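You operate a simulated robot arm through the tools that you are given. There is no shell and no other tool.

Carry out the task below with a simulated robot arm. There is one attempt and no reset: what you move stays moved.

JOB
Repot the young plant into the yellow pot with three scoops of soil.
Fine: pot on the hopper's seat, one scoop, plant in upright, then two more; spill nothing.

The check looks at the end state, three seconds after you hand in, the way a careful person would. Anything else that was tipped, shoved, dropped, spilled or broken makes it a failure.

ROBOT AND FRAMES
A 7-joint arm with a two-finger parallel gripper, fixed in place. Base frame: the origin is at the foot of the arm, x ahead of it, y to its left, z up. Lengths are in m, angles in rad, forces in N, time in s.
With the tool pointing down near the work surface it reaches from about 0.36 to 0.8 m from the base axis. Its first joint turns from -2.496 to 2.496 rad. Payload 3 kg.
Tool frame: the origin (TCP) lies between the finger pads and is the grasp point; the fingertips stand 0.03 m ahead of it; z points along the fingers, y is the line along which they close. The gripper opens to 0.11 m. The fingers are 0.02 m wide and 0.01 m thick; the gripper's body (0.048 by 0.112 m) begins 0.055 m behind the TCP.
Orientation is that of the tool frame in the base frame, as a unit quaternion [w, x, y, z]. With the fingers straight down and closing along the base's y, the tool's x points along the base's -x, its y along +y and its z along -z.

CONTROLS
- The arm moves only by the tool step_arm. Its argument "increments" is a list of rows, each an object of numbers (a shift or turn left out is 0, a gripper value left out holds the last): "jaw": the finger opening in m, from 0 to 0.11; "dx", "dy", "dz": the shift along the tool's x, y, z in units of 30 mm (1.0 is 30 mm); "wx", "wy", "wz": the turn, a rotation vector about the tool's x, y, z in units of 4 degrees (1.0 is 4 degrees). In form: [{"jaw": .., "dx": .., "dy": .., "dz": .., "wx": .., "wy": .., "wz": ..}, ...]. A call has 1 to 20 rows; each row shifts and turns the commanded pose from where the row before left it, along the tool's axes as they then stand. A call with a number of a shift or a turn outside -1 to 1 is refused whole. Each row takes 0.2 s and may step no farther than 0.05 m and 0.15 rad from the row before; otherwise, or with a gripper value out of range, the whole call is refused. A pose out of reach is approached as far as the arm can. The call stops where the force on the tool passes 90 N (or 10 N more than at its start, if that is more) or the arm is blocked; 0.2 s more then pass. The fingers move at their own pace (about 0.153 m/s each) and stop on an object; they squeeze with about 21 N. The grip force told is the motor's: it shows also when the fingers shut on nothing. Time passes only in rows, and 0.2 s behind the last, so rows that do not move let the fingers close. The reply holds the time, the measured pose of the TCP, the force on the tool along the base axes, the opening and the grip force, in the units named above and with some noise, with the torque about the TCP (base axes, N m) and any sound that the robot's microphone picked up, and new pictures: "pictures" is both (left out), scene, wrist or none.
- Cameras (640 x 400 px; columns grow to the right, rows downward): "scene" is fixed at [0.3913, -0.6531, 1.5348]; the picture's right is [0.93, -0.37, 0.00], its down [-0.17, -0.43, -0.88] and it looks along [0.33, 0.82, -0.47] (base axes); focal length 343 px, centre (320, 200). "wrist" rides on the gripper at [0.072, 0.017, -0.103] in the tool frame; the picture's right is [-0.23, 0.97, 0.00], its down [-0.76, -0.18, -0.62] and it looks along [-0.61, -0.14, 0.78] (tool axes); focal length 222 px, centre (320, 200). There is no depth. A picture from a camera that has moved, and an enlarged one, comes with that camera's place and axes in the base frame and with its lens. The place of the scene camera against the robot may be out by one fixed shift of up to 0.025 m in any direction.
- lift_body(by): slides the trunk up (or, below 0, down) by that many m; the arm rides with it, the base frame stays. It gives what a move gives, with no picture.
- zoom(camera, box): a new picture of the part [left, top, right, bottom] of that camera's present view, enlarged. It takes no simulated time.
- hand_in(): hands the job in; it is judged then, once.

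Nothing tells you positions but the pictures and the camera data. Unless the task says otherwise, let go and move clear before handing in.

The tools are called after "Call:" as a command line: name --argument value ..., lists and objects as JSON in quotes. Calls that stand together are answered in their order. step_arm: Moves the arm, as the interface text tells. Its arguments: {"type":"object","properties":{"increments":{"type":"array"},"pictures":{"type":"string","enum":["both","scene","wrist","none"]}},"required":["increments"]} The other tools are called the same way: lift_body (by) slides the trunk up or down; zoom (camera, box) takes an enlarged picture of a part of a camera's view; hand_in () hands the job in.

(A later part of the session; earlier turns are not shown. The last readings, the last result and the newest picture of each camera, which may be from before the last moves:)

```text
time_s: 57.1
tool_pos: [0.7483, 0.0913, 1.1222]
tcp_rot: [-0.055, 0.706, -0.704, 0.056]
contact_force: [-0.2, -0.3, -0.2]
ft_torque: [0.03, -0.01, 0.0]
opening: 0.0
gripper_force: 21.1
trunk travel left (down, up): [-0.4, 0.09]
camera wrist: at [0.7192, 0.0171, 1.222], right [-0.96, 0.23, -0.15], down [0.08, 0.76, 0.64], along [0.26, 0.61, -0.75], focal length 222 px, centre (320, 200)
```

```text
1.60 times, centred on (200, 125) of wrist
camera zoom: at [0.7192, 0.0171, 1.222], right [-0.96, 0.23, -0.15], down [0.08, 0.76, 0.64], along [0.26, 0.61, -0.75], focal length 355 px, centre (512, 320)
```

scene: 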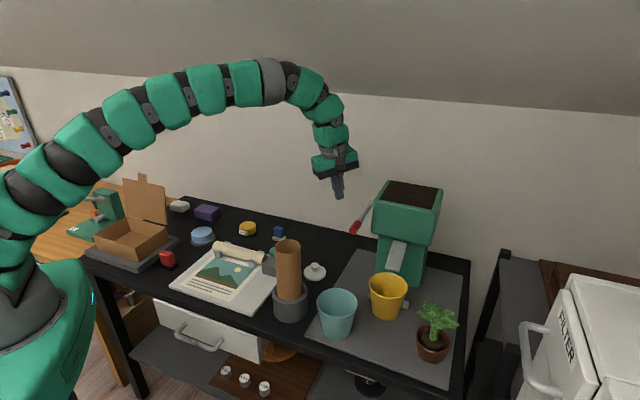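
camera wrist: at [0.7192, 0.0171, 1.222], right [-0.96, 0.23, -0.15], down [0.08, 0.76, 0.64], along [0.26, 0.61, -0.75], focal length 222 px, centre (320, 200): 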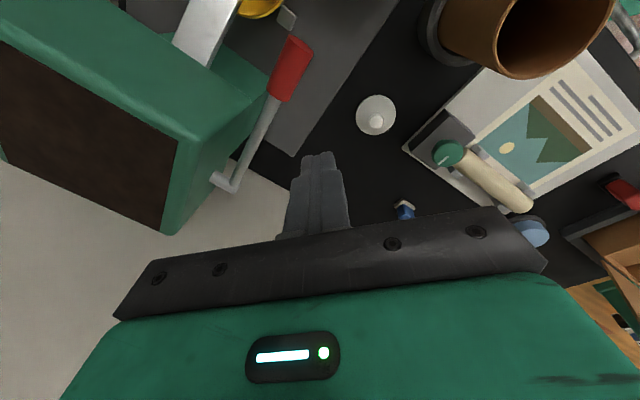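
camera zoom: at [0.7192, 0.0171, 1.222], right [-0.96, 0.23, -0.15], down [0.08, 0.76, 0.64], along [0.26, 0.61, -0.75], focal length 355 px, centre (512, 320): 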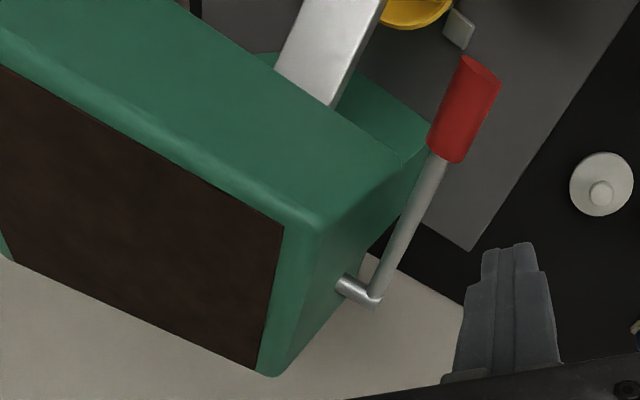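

The tray is back to within about 1 cm of where it started, with the pot against the studs. Now the first scoop: I position closed fingertips above the red grip.

Call:
step_arm --increments '[{"dx": 0.85, "dy": -0.35, "dz": 0.3}, {"dx": 0.85, "dy": -0.35, "dz": 0.3}, {"dz": 0.76, "dy": 0.12}, {}]'

Call:
zoom --camera "scene" --box '[300, 160, 480, 272]'

Call:
zoom --camera "wrist" --box '[160, 60, 480, 260]'

```text
time_s: 58.1
tool_pos: [0.7754, 0.04, 1.0852]
tcp_rot: [-0.055, 0.705, -0.705, 0.056]
contact_force: [0.0, 0.4, -0.6]
ft_torque: [0.0, -0.01, 0.01]
opening: 0.0002
gripper_force: 21.8
trunk travel left (down, up): [-0.4, 0.09]
camera wrist: at [0.7437, -0.0331, 1.1852], right [-0.96, 0.23, -0.15], down [0.08, 0.76, 0.64], along [0.26, 0.61, -0.75], focal length 222 px, centre (320, 200)
```

scene: 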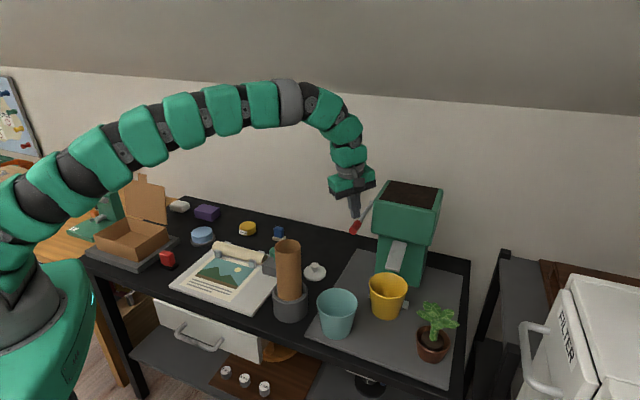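
wrist: 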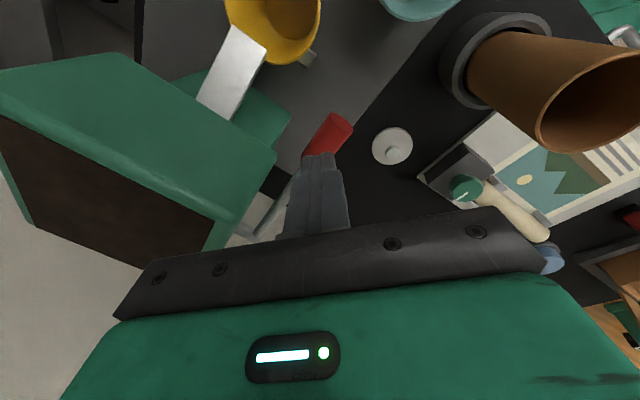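

```text
3.56 times, centred on (390, 216) of scene
camera zoom: at [0.3913, -0.6531, 1.5348], right [0.93, -0.37, 0.0], down [-0.17, -0.43, -0.88], along [0.33, 0.82, -0.47], focal length 1221 px, centre (71, 143)
```

zoom: 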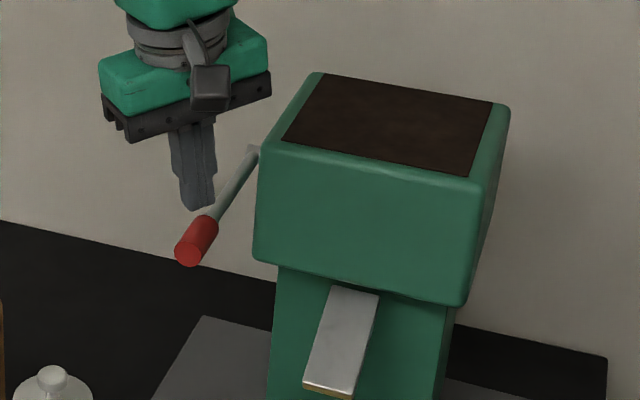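

```text
2.00 times, centred on (320, 160) of wrist
camera zoom: at [0.7437, -0.0331, 1.1852], right [-0.96, 0.23, -0.15], down [0.08, 0.76, 0.64], along [0.26, 0.61, -0.75], focal length 444 px, centre (320, 280)
```

zoom: 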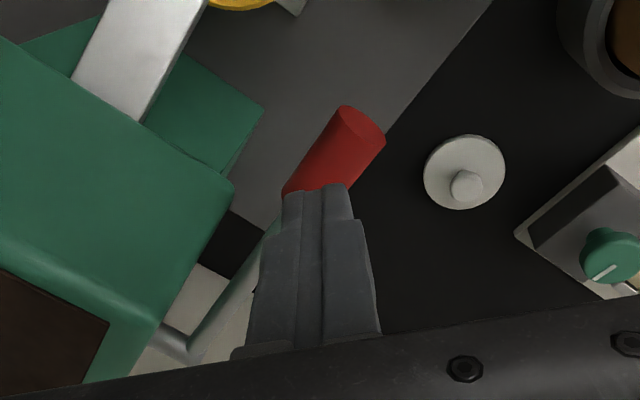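

The fingertips are above the middle of the red grip, and the chute mouth is above the pot. I press down slowly.

Call:
step_arm --increments '[{"dz": 0.33, "dy": 0.05}, {"dz": 0.16, "dy": 0.026}, {}]' --pictures "none"

Call:
step_arm --increments '[{"dz": 0.16, "dy": 0.026}, {}]' --pictures "none"

Call:
step_arm --increments '[{"dz": 0.16, "dy": 0.026}, {}]'

```text
time_s: 58.9
tool_pos: [0.7755, 0.0404, 1.0701]
tcp_rot: [-0.054, 0.705, -0.705, 0.055]
contact_force: [0.1, 0.1, -0.3]
ft_torque: [-0.01, 0.0, -0.01]
opening: 0.0
gripper_force: 21.0
trunk travel left (down, up): [-0.4, 0.09]
```

```text
time_s: 59.5
tool_pos: [0.7754, 0.0393, 1.0641]
tcp_rot: [0.055, -0.705, 0.705, -0.055]
contact_force: [0.2, 0.6, 0.6]
ft_torque: [-0.02, -0.01, 0.04]
opening: 0.0
gripper_force: 20.9
trunk travel left (down, up): [-0.4, 0.09]
```

```text
time_s: 60.1
tool_pos: [0.7763, 0.0415, 1.0603]
tcp_rot: [-0.055, 0.705, -0.705, 0.055]
contact_force: [-0.7, -1.0, 0.3]
ft_torque: [-0.02, -0.01, -0.01]
opening: 0.0003
gripper_force: 20.4
trunk travel left (down, up): [-0.4, 0.09]
camera wrist: at [0.7445, -0.0326, 1.1604], right [-0.96, 0.23, -0.15], down [0.08, 0.76, 0.64], along [0.26, 0.61, -0.75], focal length 222 px, centre (320, 200)
```

scene: 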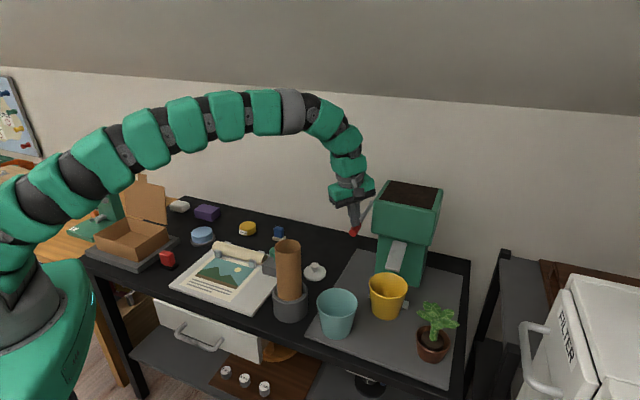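
wrist: 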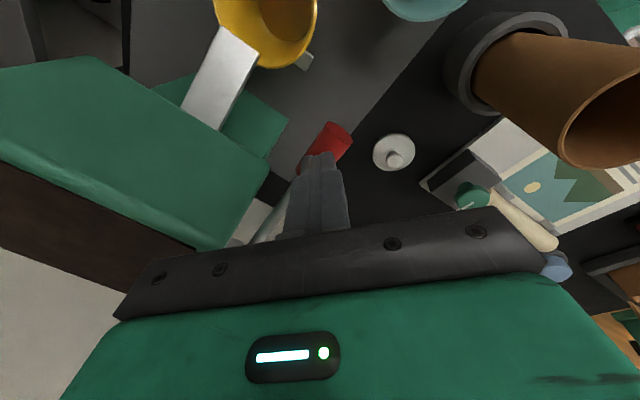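

No contact yet. Continuing down in small steps.

Call:
step_arm --increments '[{"dz": 0.16, "dy": 0.026}, {}]' --pictures "none"

Call:
step_arm --increments '[{"dz": 0.16, "dy": 0.026}, {}]' --pictures "none"

Call:
step_arm --increments '[{"dz": 0.16, "dy": 0.026}, {}]'

Call:
zoom --camera "scene" --box '[300, 160, 480, 272]'

Call:
zoom --camera "wrist" --box '[160, 60, 480, 260]'

```text
time_s: 60.7
tool_pos: [0.777, 0.0411, 1.0557]
tcp_rot: [-0.055, 0.705, -0.705, 0.055]
contact_force: [-0.6, 0.2, 1.3]
ft_torque: [-0.02, -0.01, 0.01]
opening: 0.0002
gripper_force: 20.9
trunk travel left (down, up): [-0.4, 0.09]
```

```text
time_s: 61.3
tool_pos: [0.7758, 0.0399, 1.0505]
tcp_rot: [-0.055, 0.705, -0.705, 0.054]
contact_force: [0.9, 0.7, 0.7]
ft_torque: [-0.01, 0.0, -0.01]
opening: 0.0001
gripper_force: 20.5
trunk travel left (down, up): [-0.4, 0.09]
```

```text
time_s: 61.9
tool_pos: [0.7762, 0.0392, 1.0458]
tcp_rot: [-0.055, 0.705, -0.705, 0.055]
contact_force: [0.4, -0.1, 1.3]
ft_torque: [-0.01, 0.0, 0.03]
opening: 0.0
gripper_force: 20.7
trunk travel left (down, up): [-0.4, 0.09]
camera wrist: at [0.745, -0.0334, 1.1451], right [-0.96, 0.23, -0.15], down [0.08, 0.76, 0.64], along [0.26, 0.61, -0.75], focal length 222 px, centre (320, 200)
```

scene: 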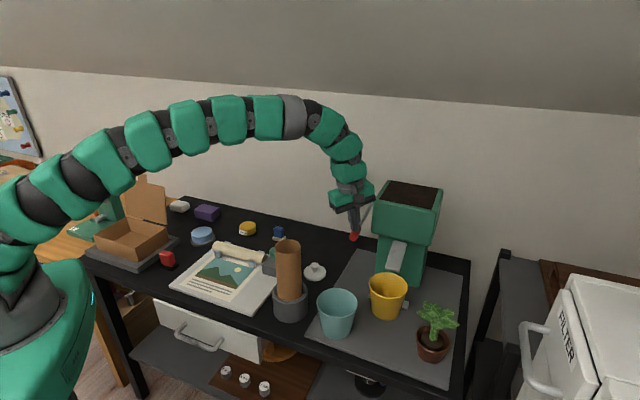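
wrist: 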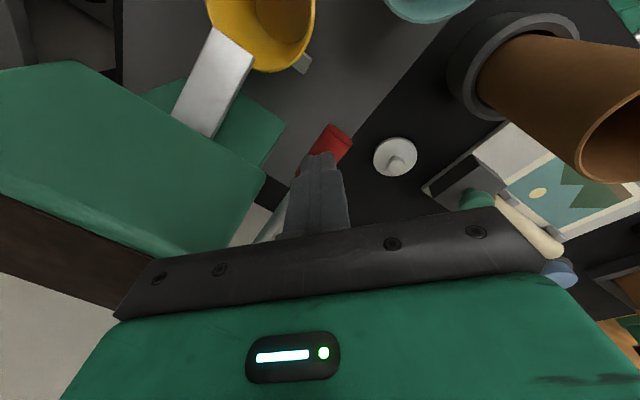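

```text
3.56 times, centred on (390, 216) of scene
camera zoom: at [0.3913, -0.6531, 1.5348], right [0.93, -0.37, 0.0], down [-0.17, -0.43, -0.88], along [0.33, 0.82, -0.47], focal length 1221 px, centre (71, 143)
```

zoom: 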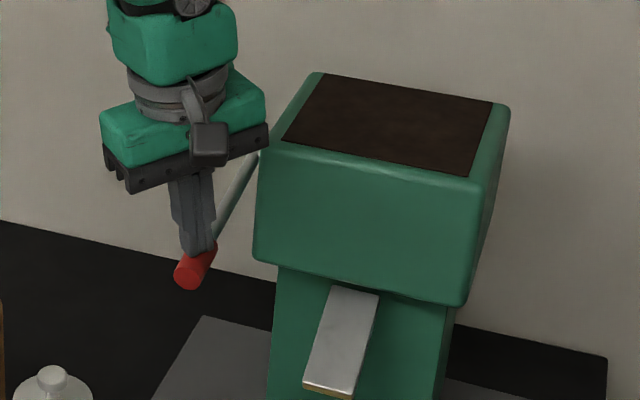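

```text
2.00 times, centred on (320, 160) of wrist
camera zoom: at [0.745, -0.0334, 1.1451], right [-0.96, 0.23, -0.15], down [0.08, 0.76, 0.64], along [0.26, 0.61, -0.75], focal length 444 px, centre (320, 280)
```

zoom: 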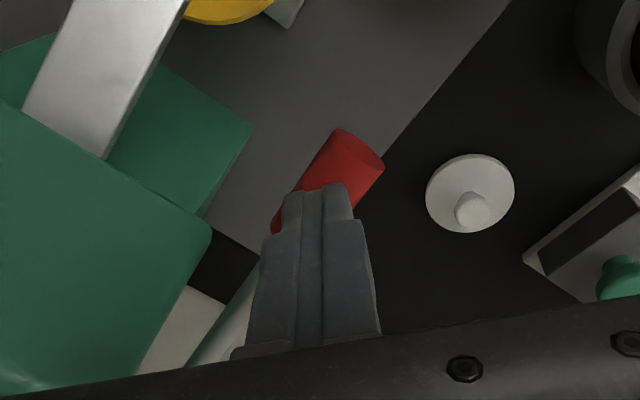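

The lever moves down easily with ~1 N. I follow its arc further down, watching for a click or soil.

Call:
step_arm --increments '[{"dx": -0.054, "dy": 0.015, "dz": 0.43}, {"dx": -0.054, "dy": 0.015, "dz": 0.43}, {}]'

Call:
zoom --camera "scene" --box '[300, 160, 480, 272]'

```text
time_s: 62.7
tool_pos: [0.7801, 0.044, 1.0207]
tcp_rot: [-0.054, 0.705, -0.705, 0.055]
contact_force: [-1.0, -2.0, 1.5]
ft_torque: [-0.08, 0.02, -0.01]
opening: 0.0
gripper_force: 21.4
trunk travel left (down, up): [-0.4, 0.09]
camera wrist: at [0.7481, -0.03, 1.1214], right [-0.96, 0.23, -0.15], down [0.08, 0.76, 0.64], along [0.26, 0.61, -0.75], focal length 222 px, centre (320, 200)
```

scene: 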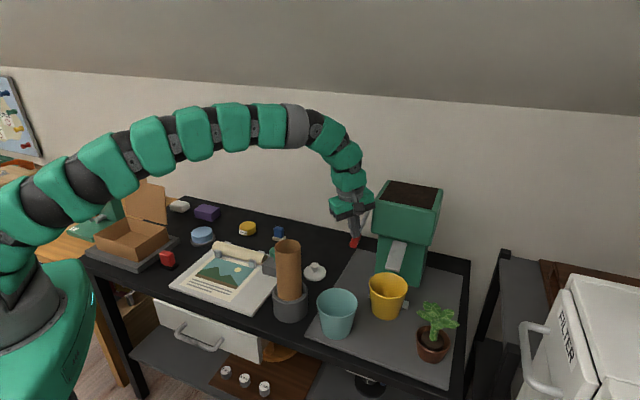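
wrist: 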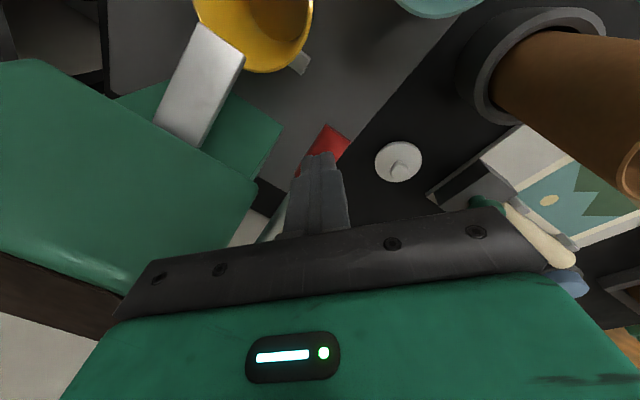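

```text
3.56 times, centred on (390, 216) of scene
camera zoom: at [0.3913, -0.6531, 1.5348], right [0.93, -0.37, 0.0], down [-0.17, -0.43, -0.88], along [0.33, 0.82, -0.47], focal length 1221 px, centre (71, 143)
```

zoom: 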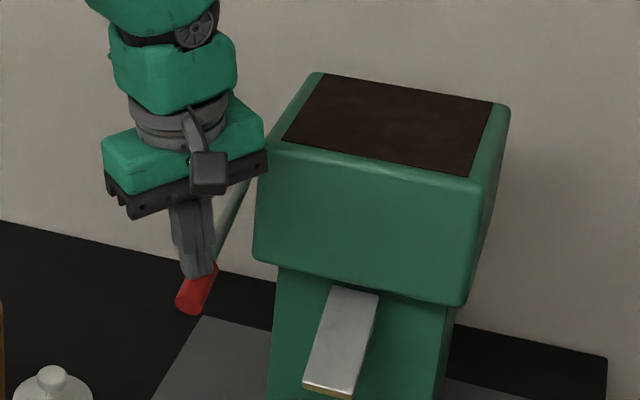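

Still free to move. Continuing along the arc.

Call:
step_arm --increments '[{"dx": -0.1, "dy": -0.037, "dz": 0.41}, {"dx": -0.1, "dy": -0.037, "dz": 0.41}, {}]'

Call:
zoom --camera "scene" --box '[300, 160, 480, 272]'

Call:
zoom --camera "wrist" --box '[100, 0, 420, 200]'

```text
time_s: 63.5
tool_pos: [0.7846, 0.0489, 0.9968]
tcp_rot: [-0.056, 0.706, -0.704, 0.055]
contact_force: [1.3, -0.5, 6.9]
ft_torque: [0.08, -0.11, 0.02]
opening: 0.0001
gripper_force: 21.1
trunk travel left (down, up): [-0.4, 0.09]
camera wrist: at [0.7525, -0.0237, 1.097], right [-0.96, 0.23, -0.15], down [0.08, 0.76, 0.64], along [0.26, 0.61, -0.75], focal length 222 px, centre (320, 200)
```

scene: 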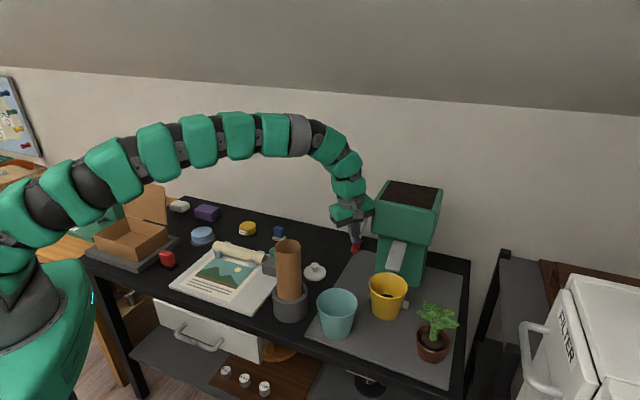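
wrist: 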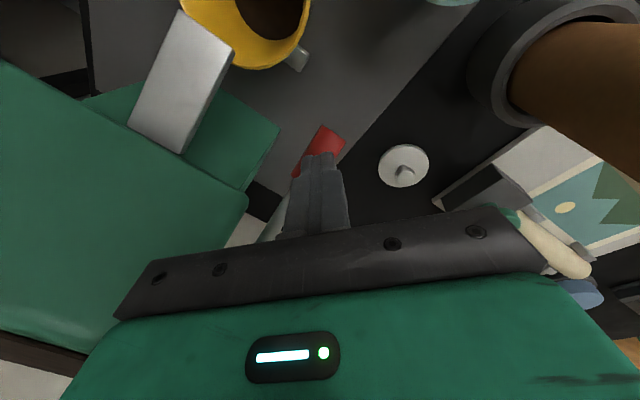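

```text
3.56 times, centred on (390, 216) of scene
camera zoom: at [0.3913, -0.6531, 1.5348], right [0.93, -0.37, 0.0], down [-0.17, -0.43, -0.88], along [0.33, 0.82, -0.47], focal length 1221 px, centre (71, 143)
```

zoom: 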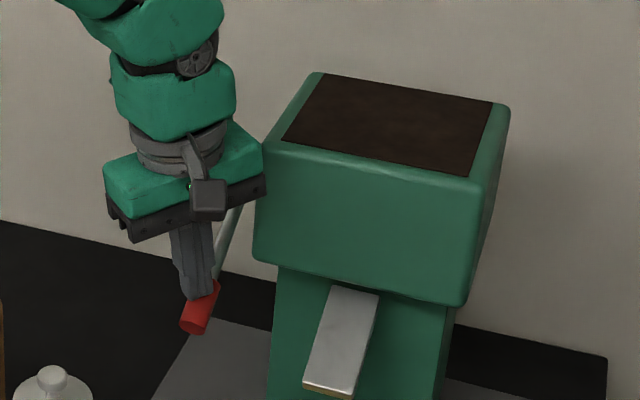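

```text
2.00 times, centred on (260, 100) of wrist
camera zoom: at [0.7525, -0.0237, 1.097], right [-0.96, 0.23, -0.15], down [0.08, 0.76, 0.64], along [0.26, 0.61, -0.75], focal length 444 px, centre (440, 400)
```

zoom: 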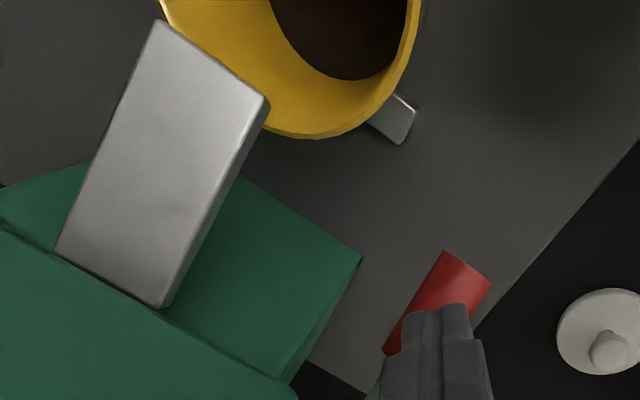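

A scoop of soil has dropped into the pot. I lift the fingers straight back up and look at the pot and lever.

Call:
step_arm --increments '[{"dz": -0.4, "dy": 0.0, "dx": 0.08}, {"dz": -0.8, "dy": 0.0, "dx": 0.1}, {"dz": -0.9, "dy": -0.14}, {"dz": -0.9, "dy": -0.14}, {}]'

Call:
zoom --camera "scene" --box '[310, 230, 470, 390]'

Call:
zoom --camera "scene" --box '[300, 160, 480, 272]'

Call:
zoom --camera "wrist" --box '[100, 0, 420, 200]'

```text
time_s: 64.7
tool_pos: [0.7818, 0.0456, 1.0866]
tcp_rot: [-0.055, 0.706, -0.704, 0.055]
contact_force: [0.2, -1.0, 0.7]
ft_torque: [-0.01, 0.01, -0.02]
opening: 0.0003
gripper_force: 21.4
trunk travel left (down, up): [-0.4, 0.09]
camera wrist: at [0.75, -0.0292, 1.1873], right [-0.96, 0.23, -0.15], down [0.08, 0.76, 0.64], along [0.26, 0.61, -0.75], focal length 222 px, centre (320, 200)
```

scene: 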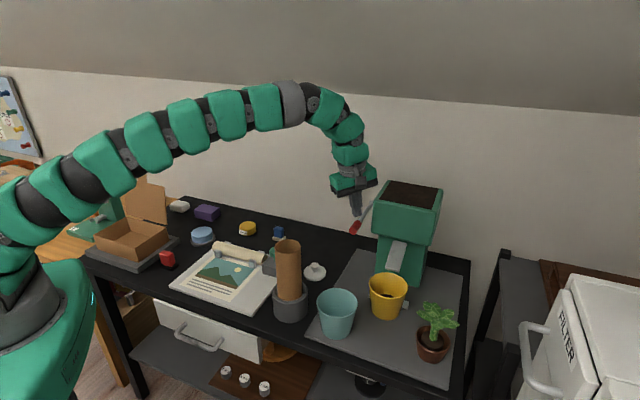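
wrist: 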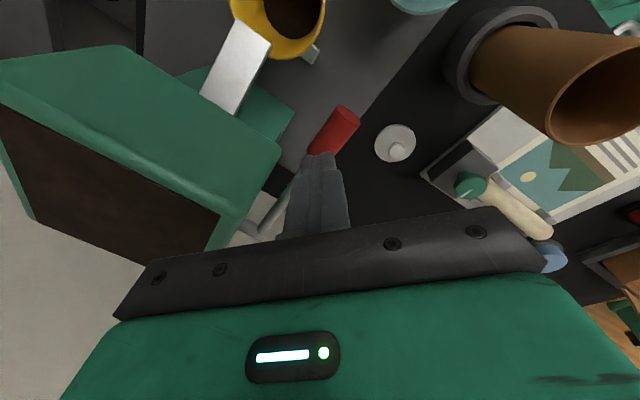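

```text
2.50 times, centred on (390, 310) of scene
camera zoom: at [0.3913, -0.6531, 1.5348], right [0.93, -0.37, 0.0], down [-0.17, -0.43, -0.88], along [0.33, 0.82, -0.47], focal length 859 px, centre (145, -75)
```

zoom: 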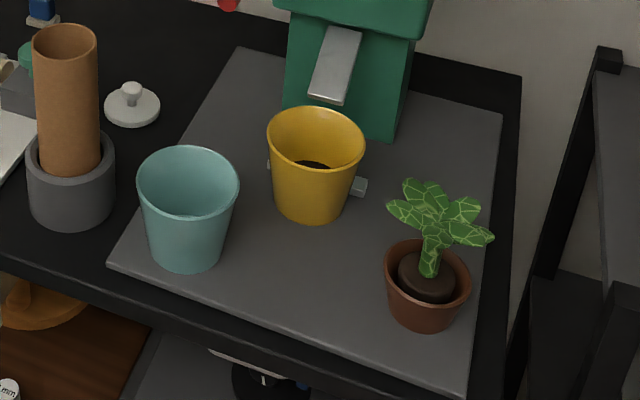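

```text
3.56 times, centred on (390, 216) of scene
camera zoom: at [0.3913, -0.6531, 1.5348], right [0.93, -0.37, 0.0], down [-0.17, -0.43, -0.88], along [0.33, 0.82, -0.47], focal length 1221 px, centre (71, 143)
```

zoom: 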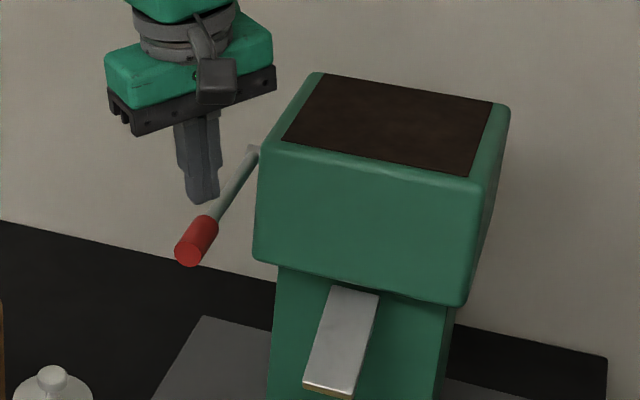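

```text
2.00 times, centred on (260, 100) of wrist
camera zoom: at [0.75, -0.0292, 1.1873], right [-0.96, 0.23, -0.15], down [0.08, 0.76, 0.64], along [0.26, 0.61, -0.75], focal length 444 px, centre (440, 400)
```

zoom: 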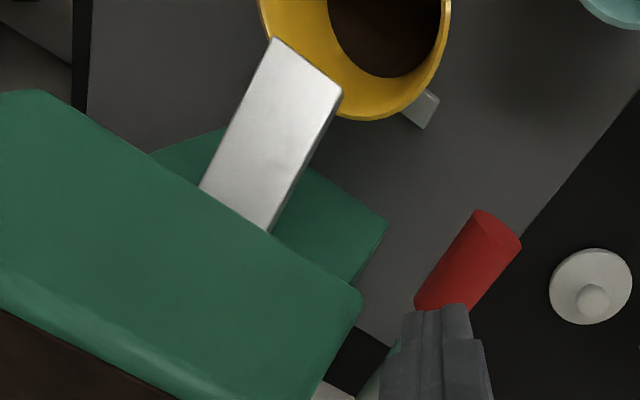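

The lever sprang back, one scoop is in the pot and nothing is spilled. Next the plant: I retreat, straighten the hand, and turn it to face the plant.

Call:
step_arm --increments '[{"dz": -0.9, "dy": -0.14}, {"dy": 0.9, "dx": 0.9}, {"dy": 0.9, "dx": 0.9}, {"dy": 0.9, "dx": 0.9}, {"dy": 0.9, "dx": 0.9}, {"dx": 0.9, "wx": -0.75}, {"dx": 0.9, "wx": -0.75}, {"wx": -0.75, "wz": 1}, {"wz": 1}, {"wz": 1}, {"wz": 1}, {"wz": 1}, {"wz": 1}, {"wz": 1}, {"wz": 1}, {"wz": 1}, {"wz": 1}, {"wz": 1}, {"wz": 1}, {"wz": 1}]' --pictures "none"

Call:
step_arm --increments '[{"wz": 1}, {"wz": 1}, {"wz": 1}, {"wz": 1}, {"wz": 1}, {"wz": 1}, {"wz": 1}, {"wz": 1}, {"wz": 1}, {"wz": 1}, {"wz": 1}, {"wz": 1}, {"wz": 1}, {}]'

```text
time_s: 68.9
tool_pos: [0.6726, -0.1176, 1.0972]
tcp_rot: [0.0, -0.326, 0.946, 0.001]
contact_force: [0.1, 0.5, -0.8]
ft_torque: [-0.01, 0.01, -0.03]
opening: 0.0
gripper_force: 20.6
trunk travel left (down, up): [-0.4, 0.09]
```

```text
time_s: 71.9
tool_pos: [0.6732, -0.1167, 1.0975]
tcp_rot: [0.0, 0.122, 0.992, 0.001]
contact_force: [-0.9, -0.1, -0.9]
ft_torque: [0.03, 0.02, 0.0]
opening: 0.0
gripper_force: 21.1
trunk travel left (down, up): [-0.4, 0.09]
camera wrist: at [0.6086, -0.0841, 1.2016], right [0.46, 0.89, 0.0], down [0.7, -0.36, 0.62], along [0.55, -0.28, -0.78], focal length 222 px, centre (320, 200)
```

scene: 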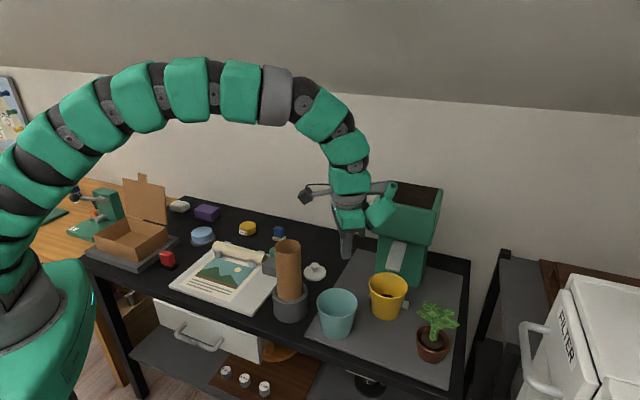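
wrist: 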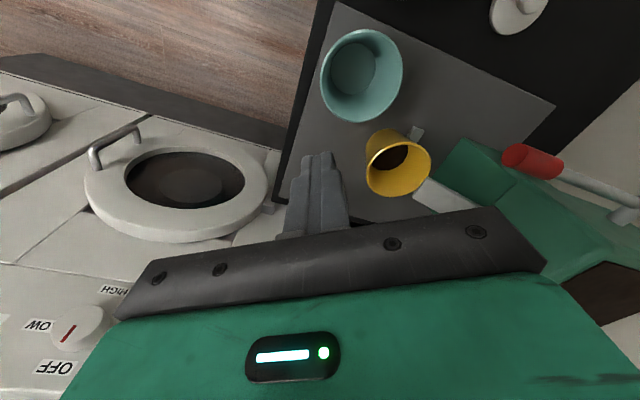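

Now the hand faces the plant side. I zoom to see the shape of the wrist's side protrusion so I can keep it clear.

Call:
zoom --camera "scene" --box '[280, 140, 440, 270]'

Call:
zoom --camera "wrist" --box '[240, 0, 640, 240]'

```text
3.08 times, centred on (360, 205) of scene
camera zoom: at [0.3913, -0.6531, 1.5348], right [0.93, -0.37, 0.0], down [-0.17, -0.43, -0.88], along [0.33, 0.82, -0.47], focal length 1057 px, centre (197, 185)
```

zoom: 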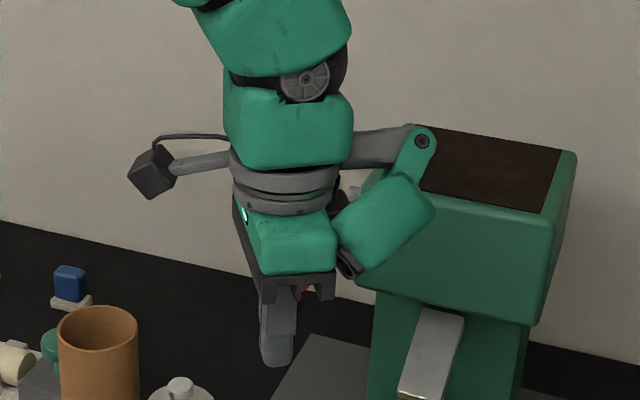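

```text
1.60 times, centred on (440, 120) of wrist
camera zoom: at [0.6086, -0.0841, 1.2016], right [0.46, 0.89, 0.0], down [0.7, -0.36, 0.62], along [0.55, -0.28, -0.78], focal length 355 px, centre (128, 328)
```

zoom: 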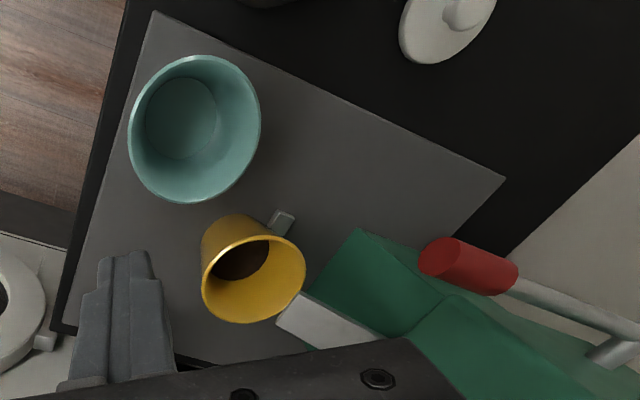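

The wrist carries a large lobe on the side opposite the camera; leaning the hand outward lifts that lobe up and out of the way. I lean the hand and move toward the plant for a close look.

Call:
step_arm --increments '[{"wy": -1, "jaw": 0.07}, {"wy": -1}, {"wy": -1}, {"wy": -1}, {"wy": -1}, {"wy": -1}, {"wy": -1}, {"wy": -1}, {"wy": -1}, {"wy": -1}, {"wy": -1}, {}]'

Call:
zoom --camera "wrist" --box '[160, 60, 480, 260]'

```text
time_s: 74.5
tool_pos: [0.6734, -0.1166, 1.0969]
tcp_rot: [0.371, 0.112, 0.921, -0.044]
contact_force: [0.7, -0.1, 0.0]
ft_torque: [0.01, 0.0, 0.01]
opening: 0.07
gripper_force: 0.1
trunk travel left (down, up): [-0.4, 0.09]
camera wrist: at [0.5584, -0.0726, 1.1217], right [0.39, 0.91, 0.16], down [0.07, -0.2, 0.98], along [0.92, -0.37, -0.14], focal length 222 px, centre (320, 200)
```

scene: 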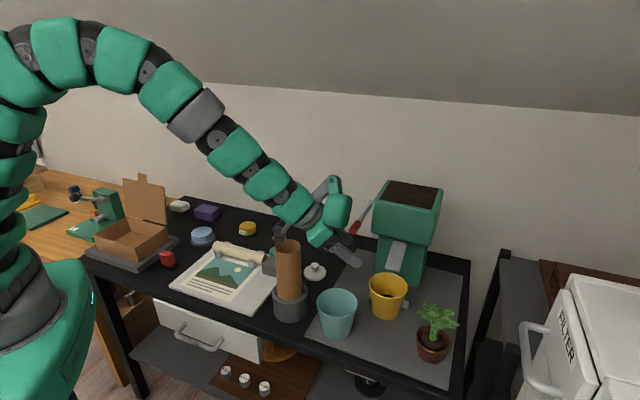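
wrist: 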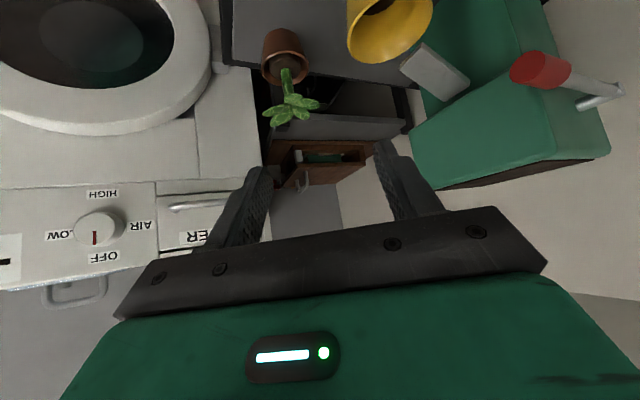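

```text
2.00 times, centred on (320, 160) of wrist
camera zoom: at [0.5584, -0.0726, 1.1217], right [0.39, 0.91, 0.16], down [0.07, -0.2, 0.98], along [0.92, -0.37, -0.14], focal length 444 px, centre (320, 280)
```

zoom: 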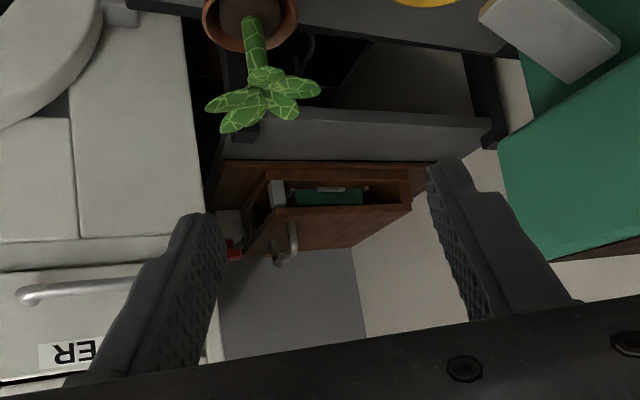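

The stem seems to stand near (0.867,-0.22), soil at z≈0.843 and leaves from ≈0.90. I move closer for a better measurement.

Call:
step_arm --increments '[{"dz": 0.888, "dy": -0.316}, {"dz": 0.888, "dy": -0.316}, {"dz": 0.888, "dy": -0.316}, {"dz": 0.888, "dy": -0.316}, {"dz": 0.888, "dy": -0.316}, {}]'

Call:
zoom --camera "wrist" --box '[200, 0, 440, 150]'

Call:
zoom --camera "scene" --box '[360, 270, 480, 380]'

```text
time_s: 75.9
tool_pos: [0.7536, -0.1862, 1.0006]
tcp_rot: [0.371, 0.112, 0.921, -0.044]
contact_force: [0.9, 1.0, 0.0]
ft_torque: [0.0, -0.01, 0.02]
opening: 0.0699
gripper_force: 0.0
trunk travel left (down, up): [-0.4, 0.09]
camera wrist: at [0.6393, -0.1414, 1.0261], right [0.39, 0.91, 0.16], down [0.07, -0.2, 0.98], along [0.92, -0.37, -0.14], focal length 222 px, centre (320, 200)
```

scene: 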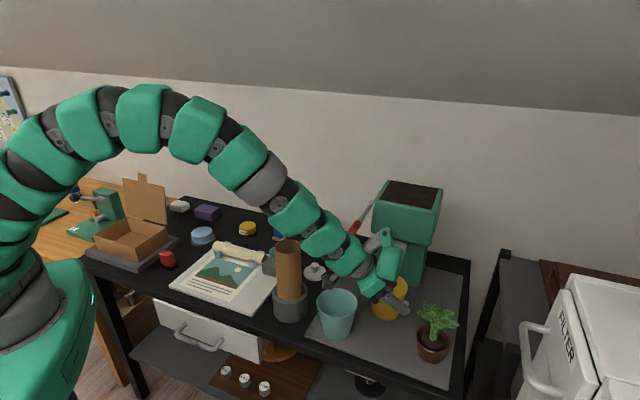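
wrist: 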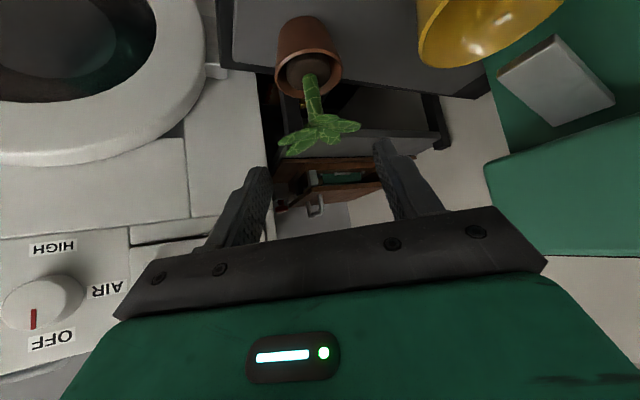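

```text
2.67 times, centred on (320, 75) of wrist
camera zoom: at [0.6393, -0.1414, 1.0261], right [0.39, 0.91, 0.16], down [0.07, -0.2, 0.98], along [0.92, -0.37, -0.14], focal length 592 px, centre (320, 533)
```

zoom: 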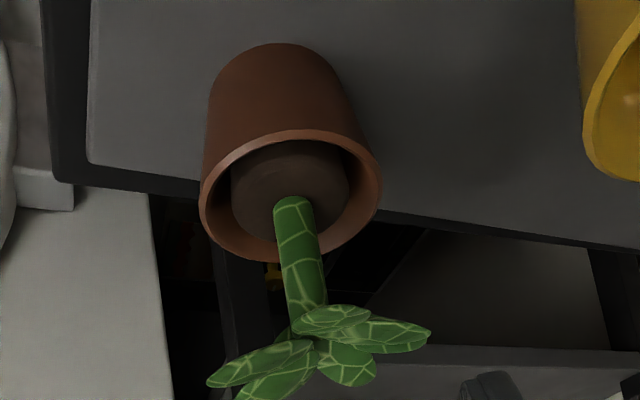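

```text
3.64 times, centred on (420, 325) of scene
camera zoom: at [0.3913, -0.6531, 1.5348], right [0.93, -0.37, 0.0], down [-0.17, -0.43, -0.88], along [0.33, 0.82, -0.47], focal length 1249 px, centre (-44, -254)
```

zoom: 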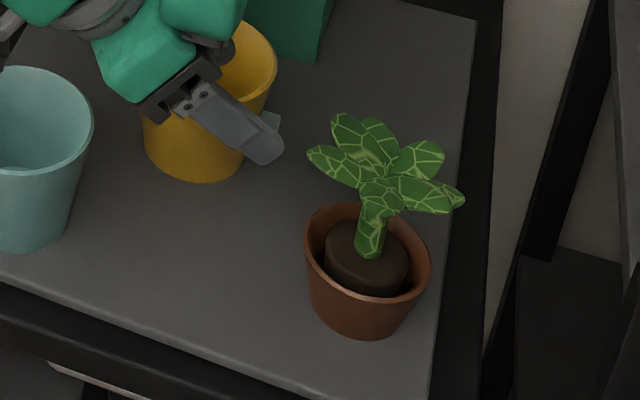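

The stem base is well measured at (0.872,-0.222,0.839), rim ≈0.843, leaves from ≈0.895. I lean the hand further (64°) and come down level with the stem, 10 cm short of it.

Call:
step_arm --increments '[{"wy": -1, "jaw": 0.05}, {"wy": -1}, {"wy": -1}, {"wy": -1}, {"wy": -1}, {"dx": 0.726, "dz": 0.528, "dy": -0.042}, {"dx": 0.726, "dz": 0.528, "dy": -0.042}, {"dx": 0.726, "dz": 0.528, "dy": -0.042}, {"dx": 0.45, "dz": 0.33, "dy": -0.042}, {}]'

Call:
zoom --camera "wrist" --box '[160, 0, 480, 200]'

Call:
zoom --camera "scene" --box '[330, 240, 490, 380]'

```text
time_s: 78.1
tool_pos: [0.765, -0.1942, 0.905]
tcp_rot: [0.526, 0.102, 0.842, -0.063]
contact_force: [-0.8, 0.7, 0.0]
ft_torque: [-0.01, -0.01, -0.02]
opening: 0.05
gripper_force: 0.0
trunk travel left (down, up): [-0.4, 0.09]
camera wrist: at [0.6489, -0.1478, 0.886], right [0.33, 0.92, 0.2], down [-0.26, -0.12, 0.96], along [0.91, -0.37, 0.2], focal length 222 px, centre (320, 200)
```

scene: 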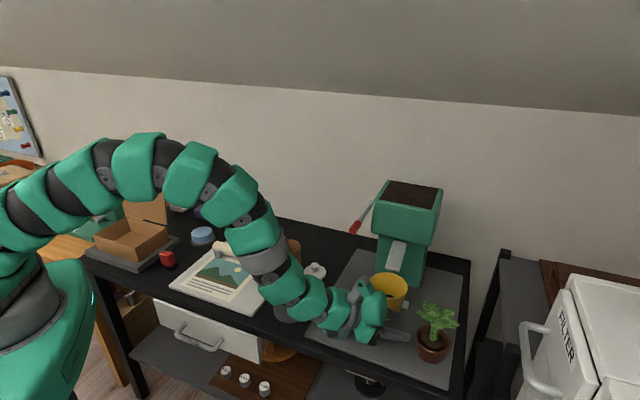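
wrist: 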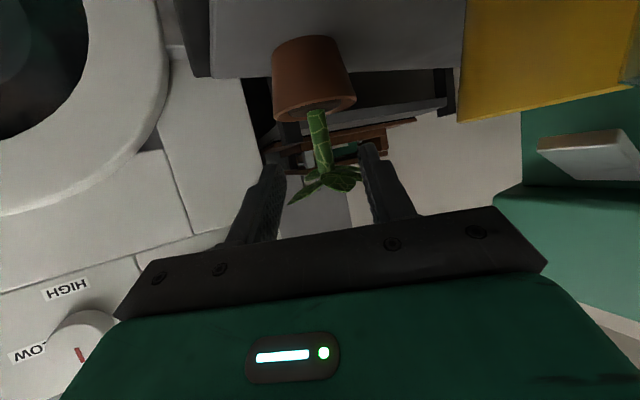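

```text
2.00 times, centred on (320, 100) of wrist
camera zoom: at [0.6489, -0.1478, 0.886], right [0.33, 0.92, 0.2], down [-0.26, -0.12, 0.96], along [0.91, -0.37, 0.2], focal length 444 px, centre (320, 400)
```

zoom: 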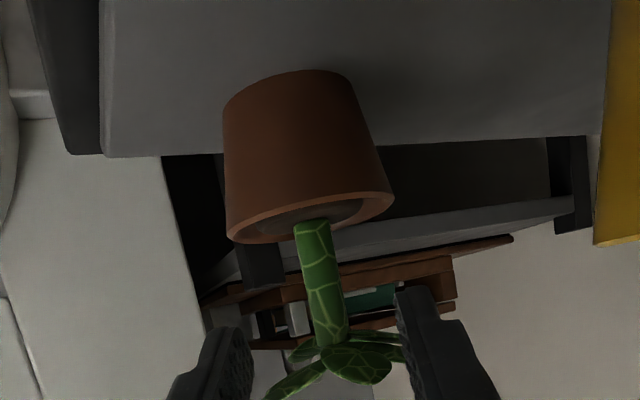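

```text
2.86 times, centred on (410, 310) of scene
camera zoom: at [0.3913, -0.6531, 1.5348], right [0.93, -0.37, 0.0], down [-0.17, -0.43, -0.88], along [0.33, 0.82, -0.47], focal length 981 px, centre (63, -114)
```

zoom: 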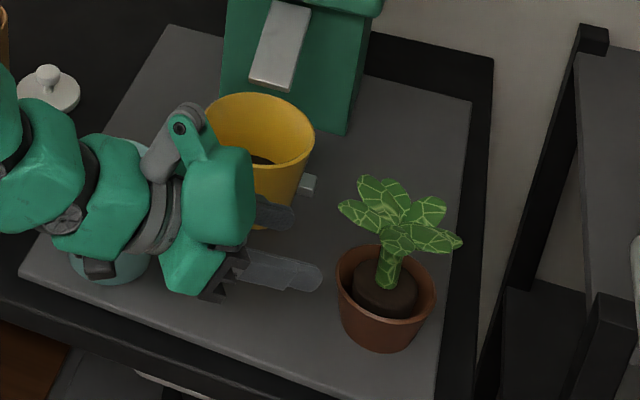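

The stem is in line between the fingers (axis near T offset −3 mm). I lower to z 0.875 so the fingertips pass just above the brown rim, then advance partway.

Call:
step_arm --increments '[{"dx": 0.45, "dz": 0.22, "dy": -0.05}, {"dx": 0.45, "dz": 0.22, "dy": -0.05}, {"dx": -0.361, "dz": 0.742}, {"dx": -0.361, "dz": 0.742}, {}]'

Call:
zoom --camera "wrist" --box '[160, 0, 480, 200]'

Call:
zoom --camera "scene" --box '[360, 270, 480, 380]'

```text
time_s: 79.3
tool_pos: [0.8132, -0.2086, 0.8753]
tcp_rot: [0.525, 0.103, 0.842, -0.064]
contact_force: [0.7, -0.2, 0.5]
ft_torque: [0.02, 0.0, -0.02]
opening: 0.0498
gripper_force: 0.0
trunk travel left (down, up): [-0.4, 0.09]
camera wrist: at [0.6973, -0.1638, 0.8558], right [0.33, 0.92, 0.2], down [-0.26, -0.12, 0.96], along [0.91, -0.37, 0.2], focal length 222 px, centre (320, 200)
```

scene: 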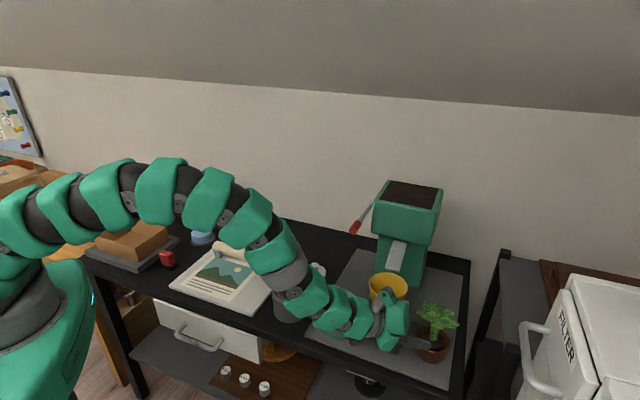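
wrist: 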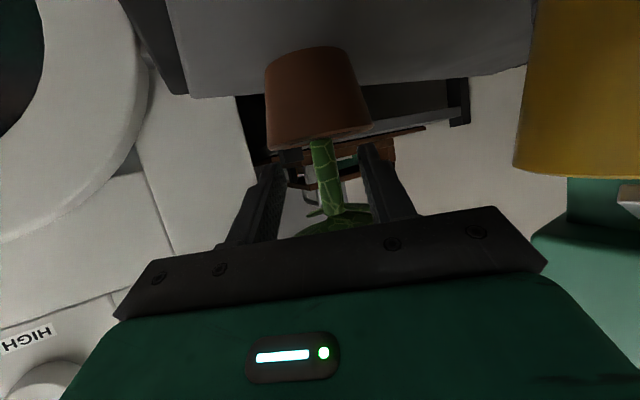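

```text
2.00 times, centred on (320, 100) of wrist
camera zoom: at [0.6973, -0.1638, 0.8558], right [0.33, 0.92, 0.2], down [-0.26, -0.12, 0.96], along [0.91, -0.37, 0.2], focal length 444 px, centre (320, 400)
```

zoom: 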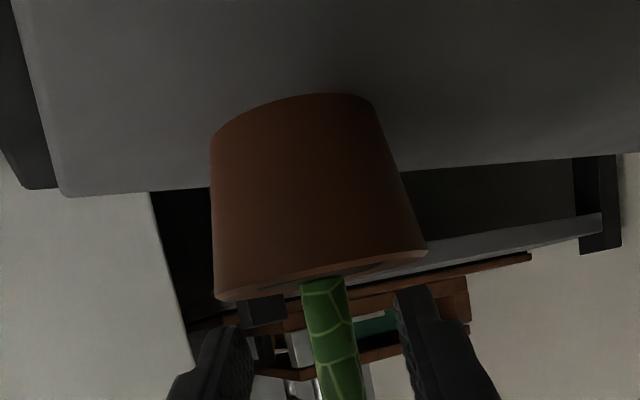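

```text
3.64 times, centred on (420, 325) of scene
camera zoom: at [0.3913, -0.6531, 1.5348], right [0.93, -0.37, 0.0], down [-0.17, -0.43, -0.88], along [0.33, 0.82, -0.47], focal length 1249 px, centre (-44, -254)
```

zoom: 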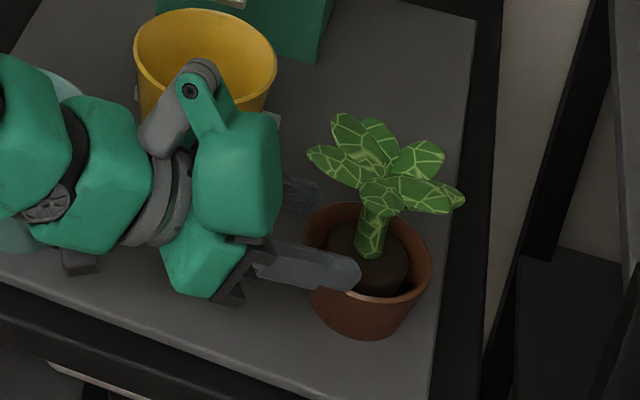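

Fingertips are over the near rim without contact, the stem centred between them. I advance the last 5 cm.

Call:
step_arm --increments '[{"dx": -0.24, "dz": 0.49}, {"dx": -0.24, "dz": 0.49}, {"dx": -0.2, "dz": 0.41}, {}]'

Call:
zoom --camera "wrist" --box '[160, 40, 480, 240]'

Call:
zoom --camera "scene" --box '[360, 270, 480, 380]'

```text
time_s: 80.3
tool_pos: [0.8573, -0.2209, 0.8752]
tcp_rot: [0.526, 0.104, 0.842, -0.065]
contact_force: [-0.8, -0.1, -0.1]
ft_torque: [-0.02, -0.01, 0.01]
opening: 0.05
gripper_force: 0.0
trunk travel left (down, up): [-0.4, 0.09]
camera wrist: at [0.742, -0.1751, 0.856], right [0.33, 0.92, 0.21], down [-0.26, -0.12, 0.96], along [0.91, -0.37, 0.2], focal length 222 px, centre (320, 200)
```

scene: 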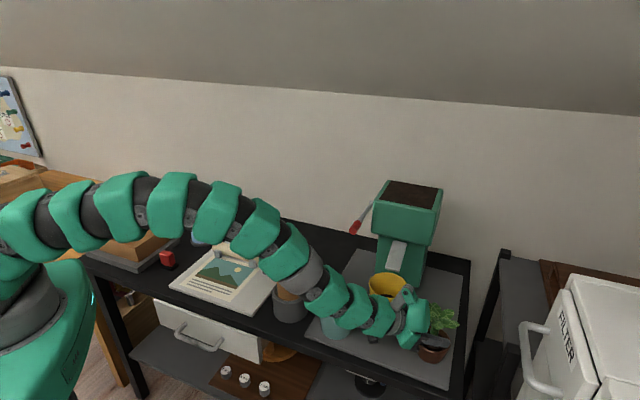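
wrist: 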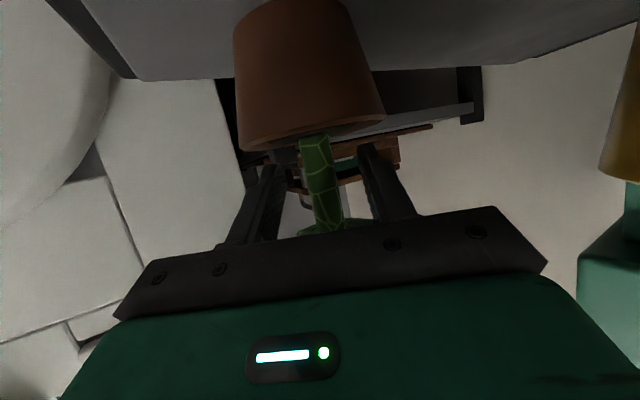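

```text
2.00 times, centred on (320, 140) of wrist
camera zoom: at [0.742, -0.1751, 0.856], right [0.33, 0.92, 0.21], down [-0.26, -0.12, 0.96], along [0.91, -0.37, 0.2], focal length 444 px, centre (320, 320)
```

zoom: 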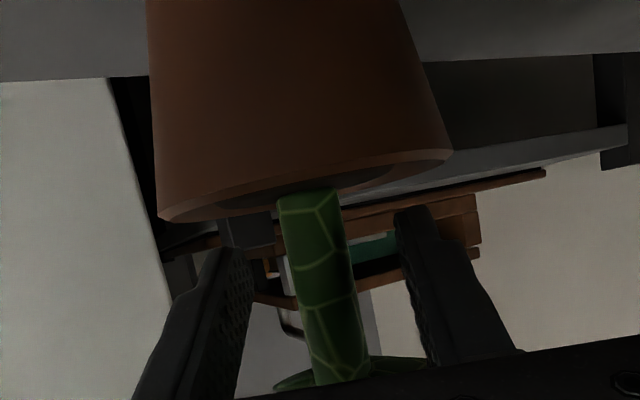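

```text
3.64 times, centred on (420, 325) of scene
camera zoom: at [0.3913, -0.6531, 1.5348], right [0.93, -0.37, 0.0], down [-0.17, -0.43, -0.88], along [0.33, 0.82, -0.47], focal length 1249 px, centre (-44, -254)
```

zoom: 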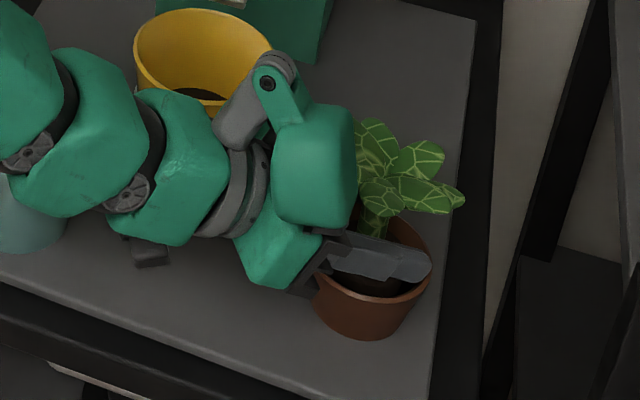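

The stem is centred between the pads. Closing gently on it.

Call:
step_arm --increments '[{"jaw": 0.035}, {"jaw": 0.028}, {"jaw": 0.022}, {"jaw": 0.016}, {"jaw": 0.01}, {}]'

Call:
zoom --camera "scene" --box '[360, 270, 480, 380]'

Call:
zoom --camera "wrist" --box '[160, 40, 480, 240]'

```text
time_s: 81.7
tool_pos: [0.8567, -0.2199, 0.8746]
tcp_rot: [0.526, 0.103, 0.842, -0.064]
contact_force: [-0.3, 0.7, 0.0]
ft_torque: [0.0, 0.02, -0.01]
opening: 0.0168
gripper_force: 21.3
trunk travel left (down, up): [-0.4, 0.09]
camera wrist: at [0.7419, -0.175, 0.856], right [0.33, 0.92, 0.2], down [-0.26, -0.12, 0.96], along [0.91, -0.37, 0.2], focal length 222 px, centre (320, 200)
```

scene: 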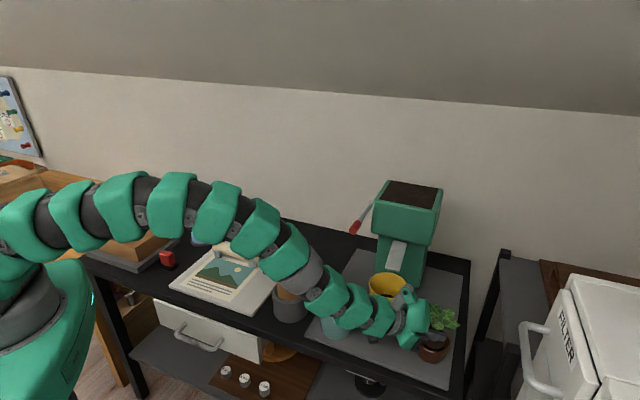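
wrist: 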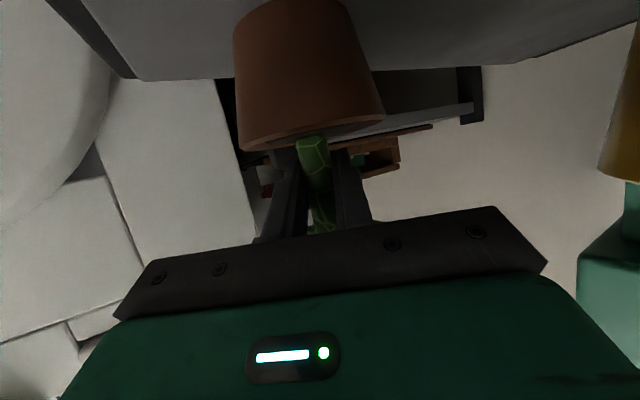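

```text
3.64 times, centred on (420, 325) of scene
camera zoom: at [0.3913, -0.6531, 1.5348], right [0.93, -0.37, 0.0], down [-0.17, -0.43, -0.88], along [0.33, 0.82, -0.47], focal length 1249 px, centre (-44, -254)
```

zoom: 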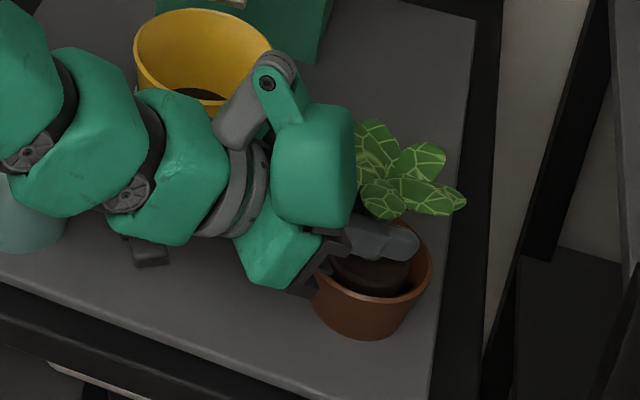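

```text
2.00 times, centred on (320, 140) of wrist
camera zoom: at [0.7419, -0.175, 0.856], right [0.33, 0.92, 0.2], down [-0.26, -0.12, 0.96], along [0.91, -0.37, 0.2], focal length 444 px, centre (320, 320)
```

zoom: 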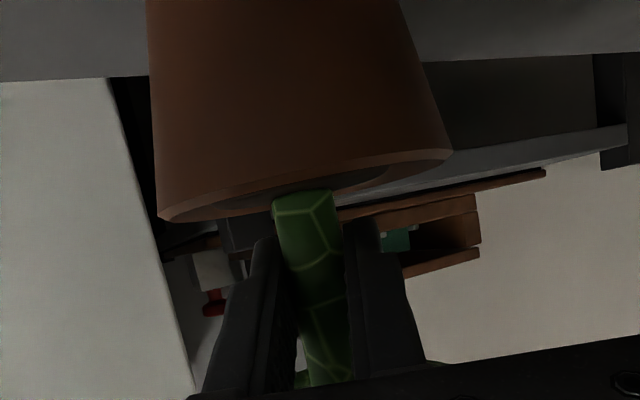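

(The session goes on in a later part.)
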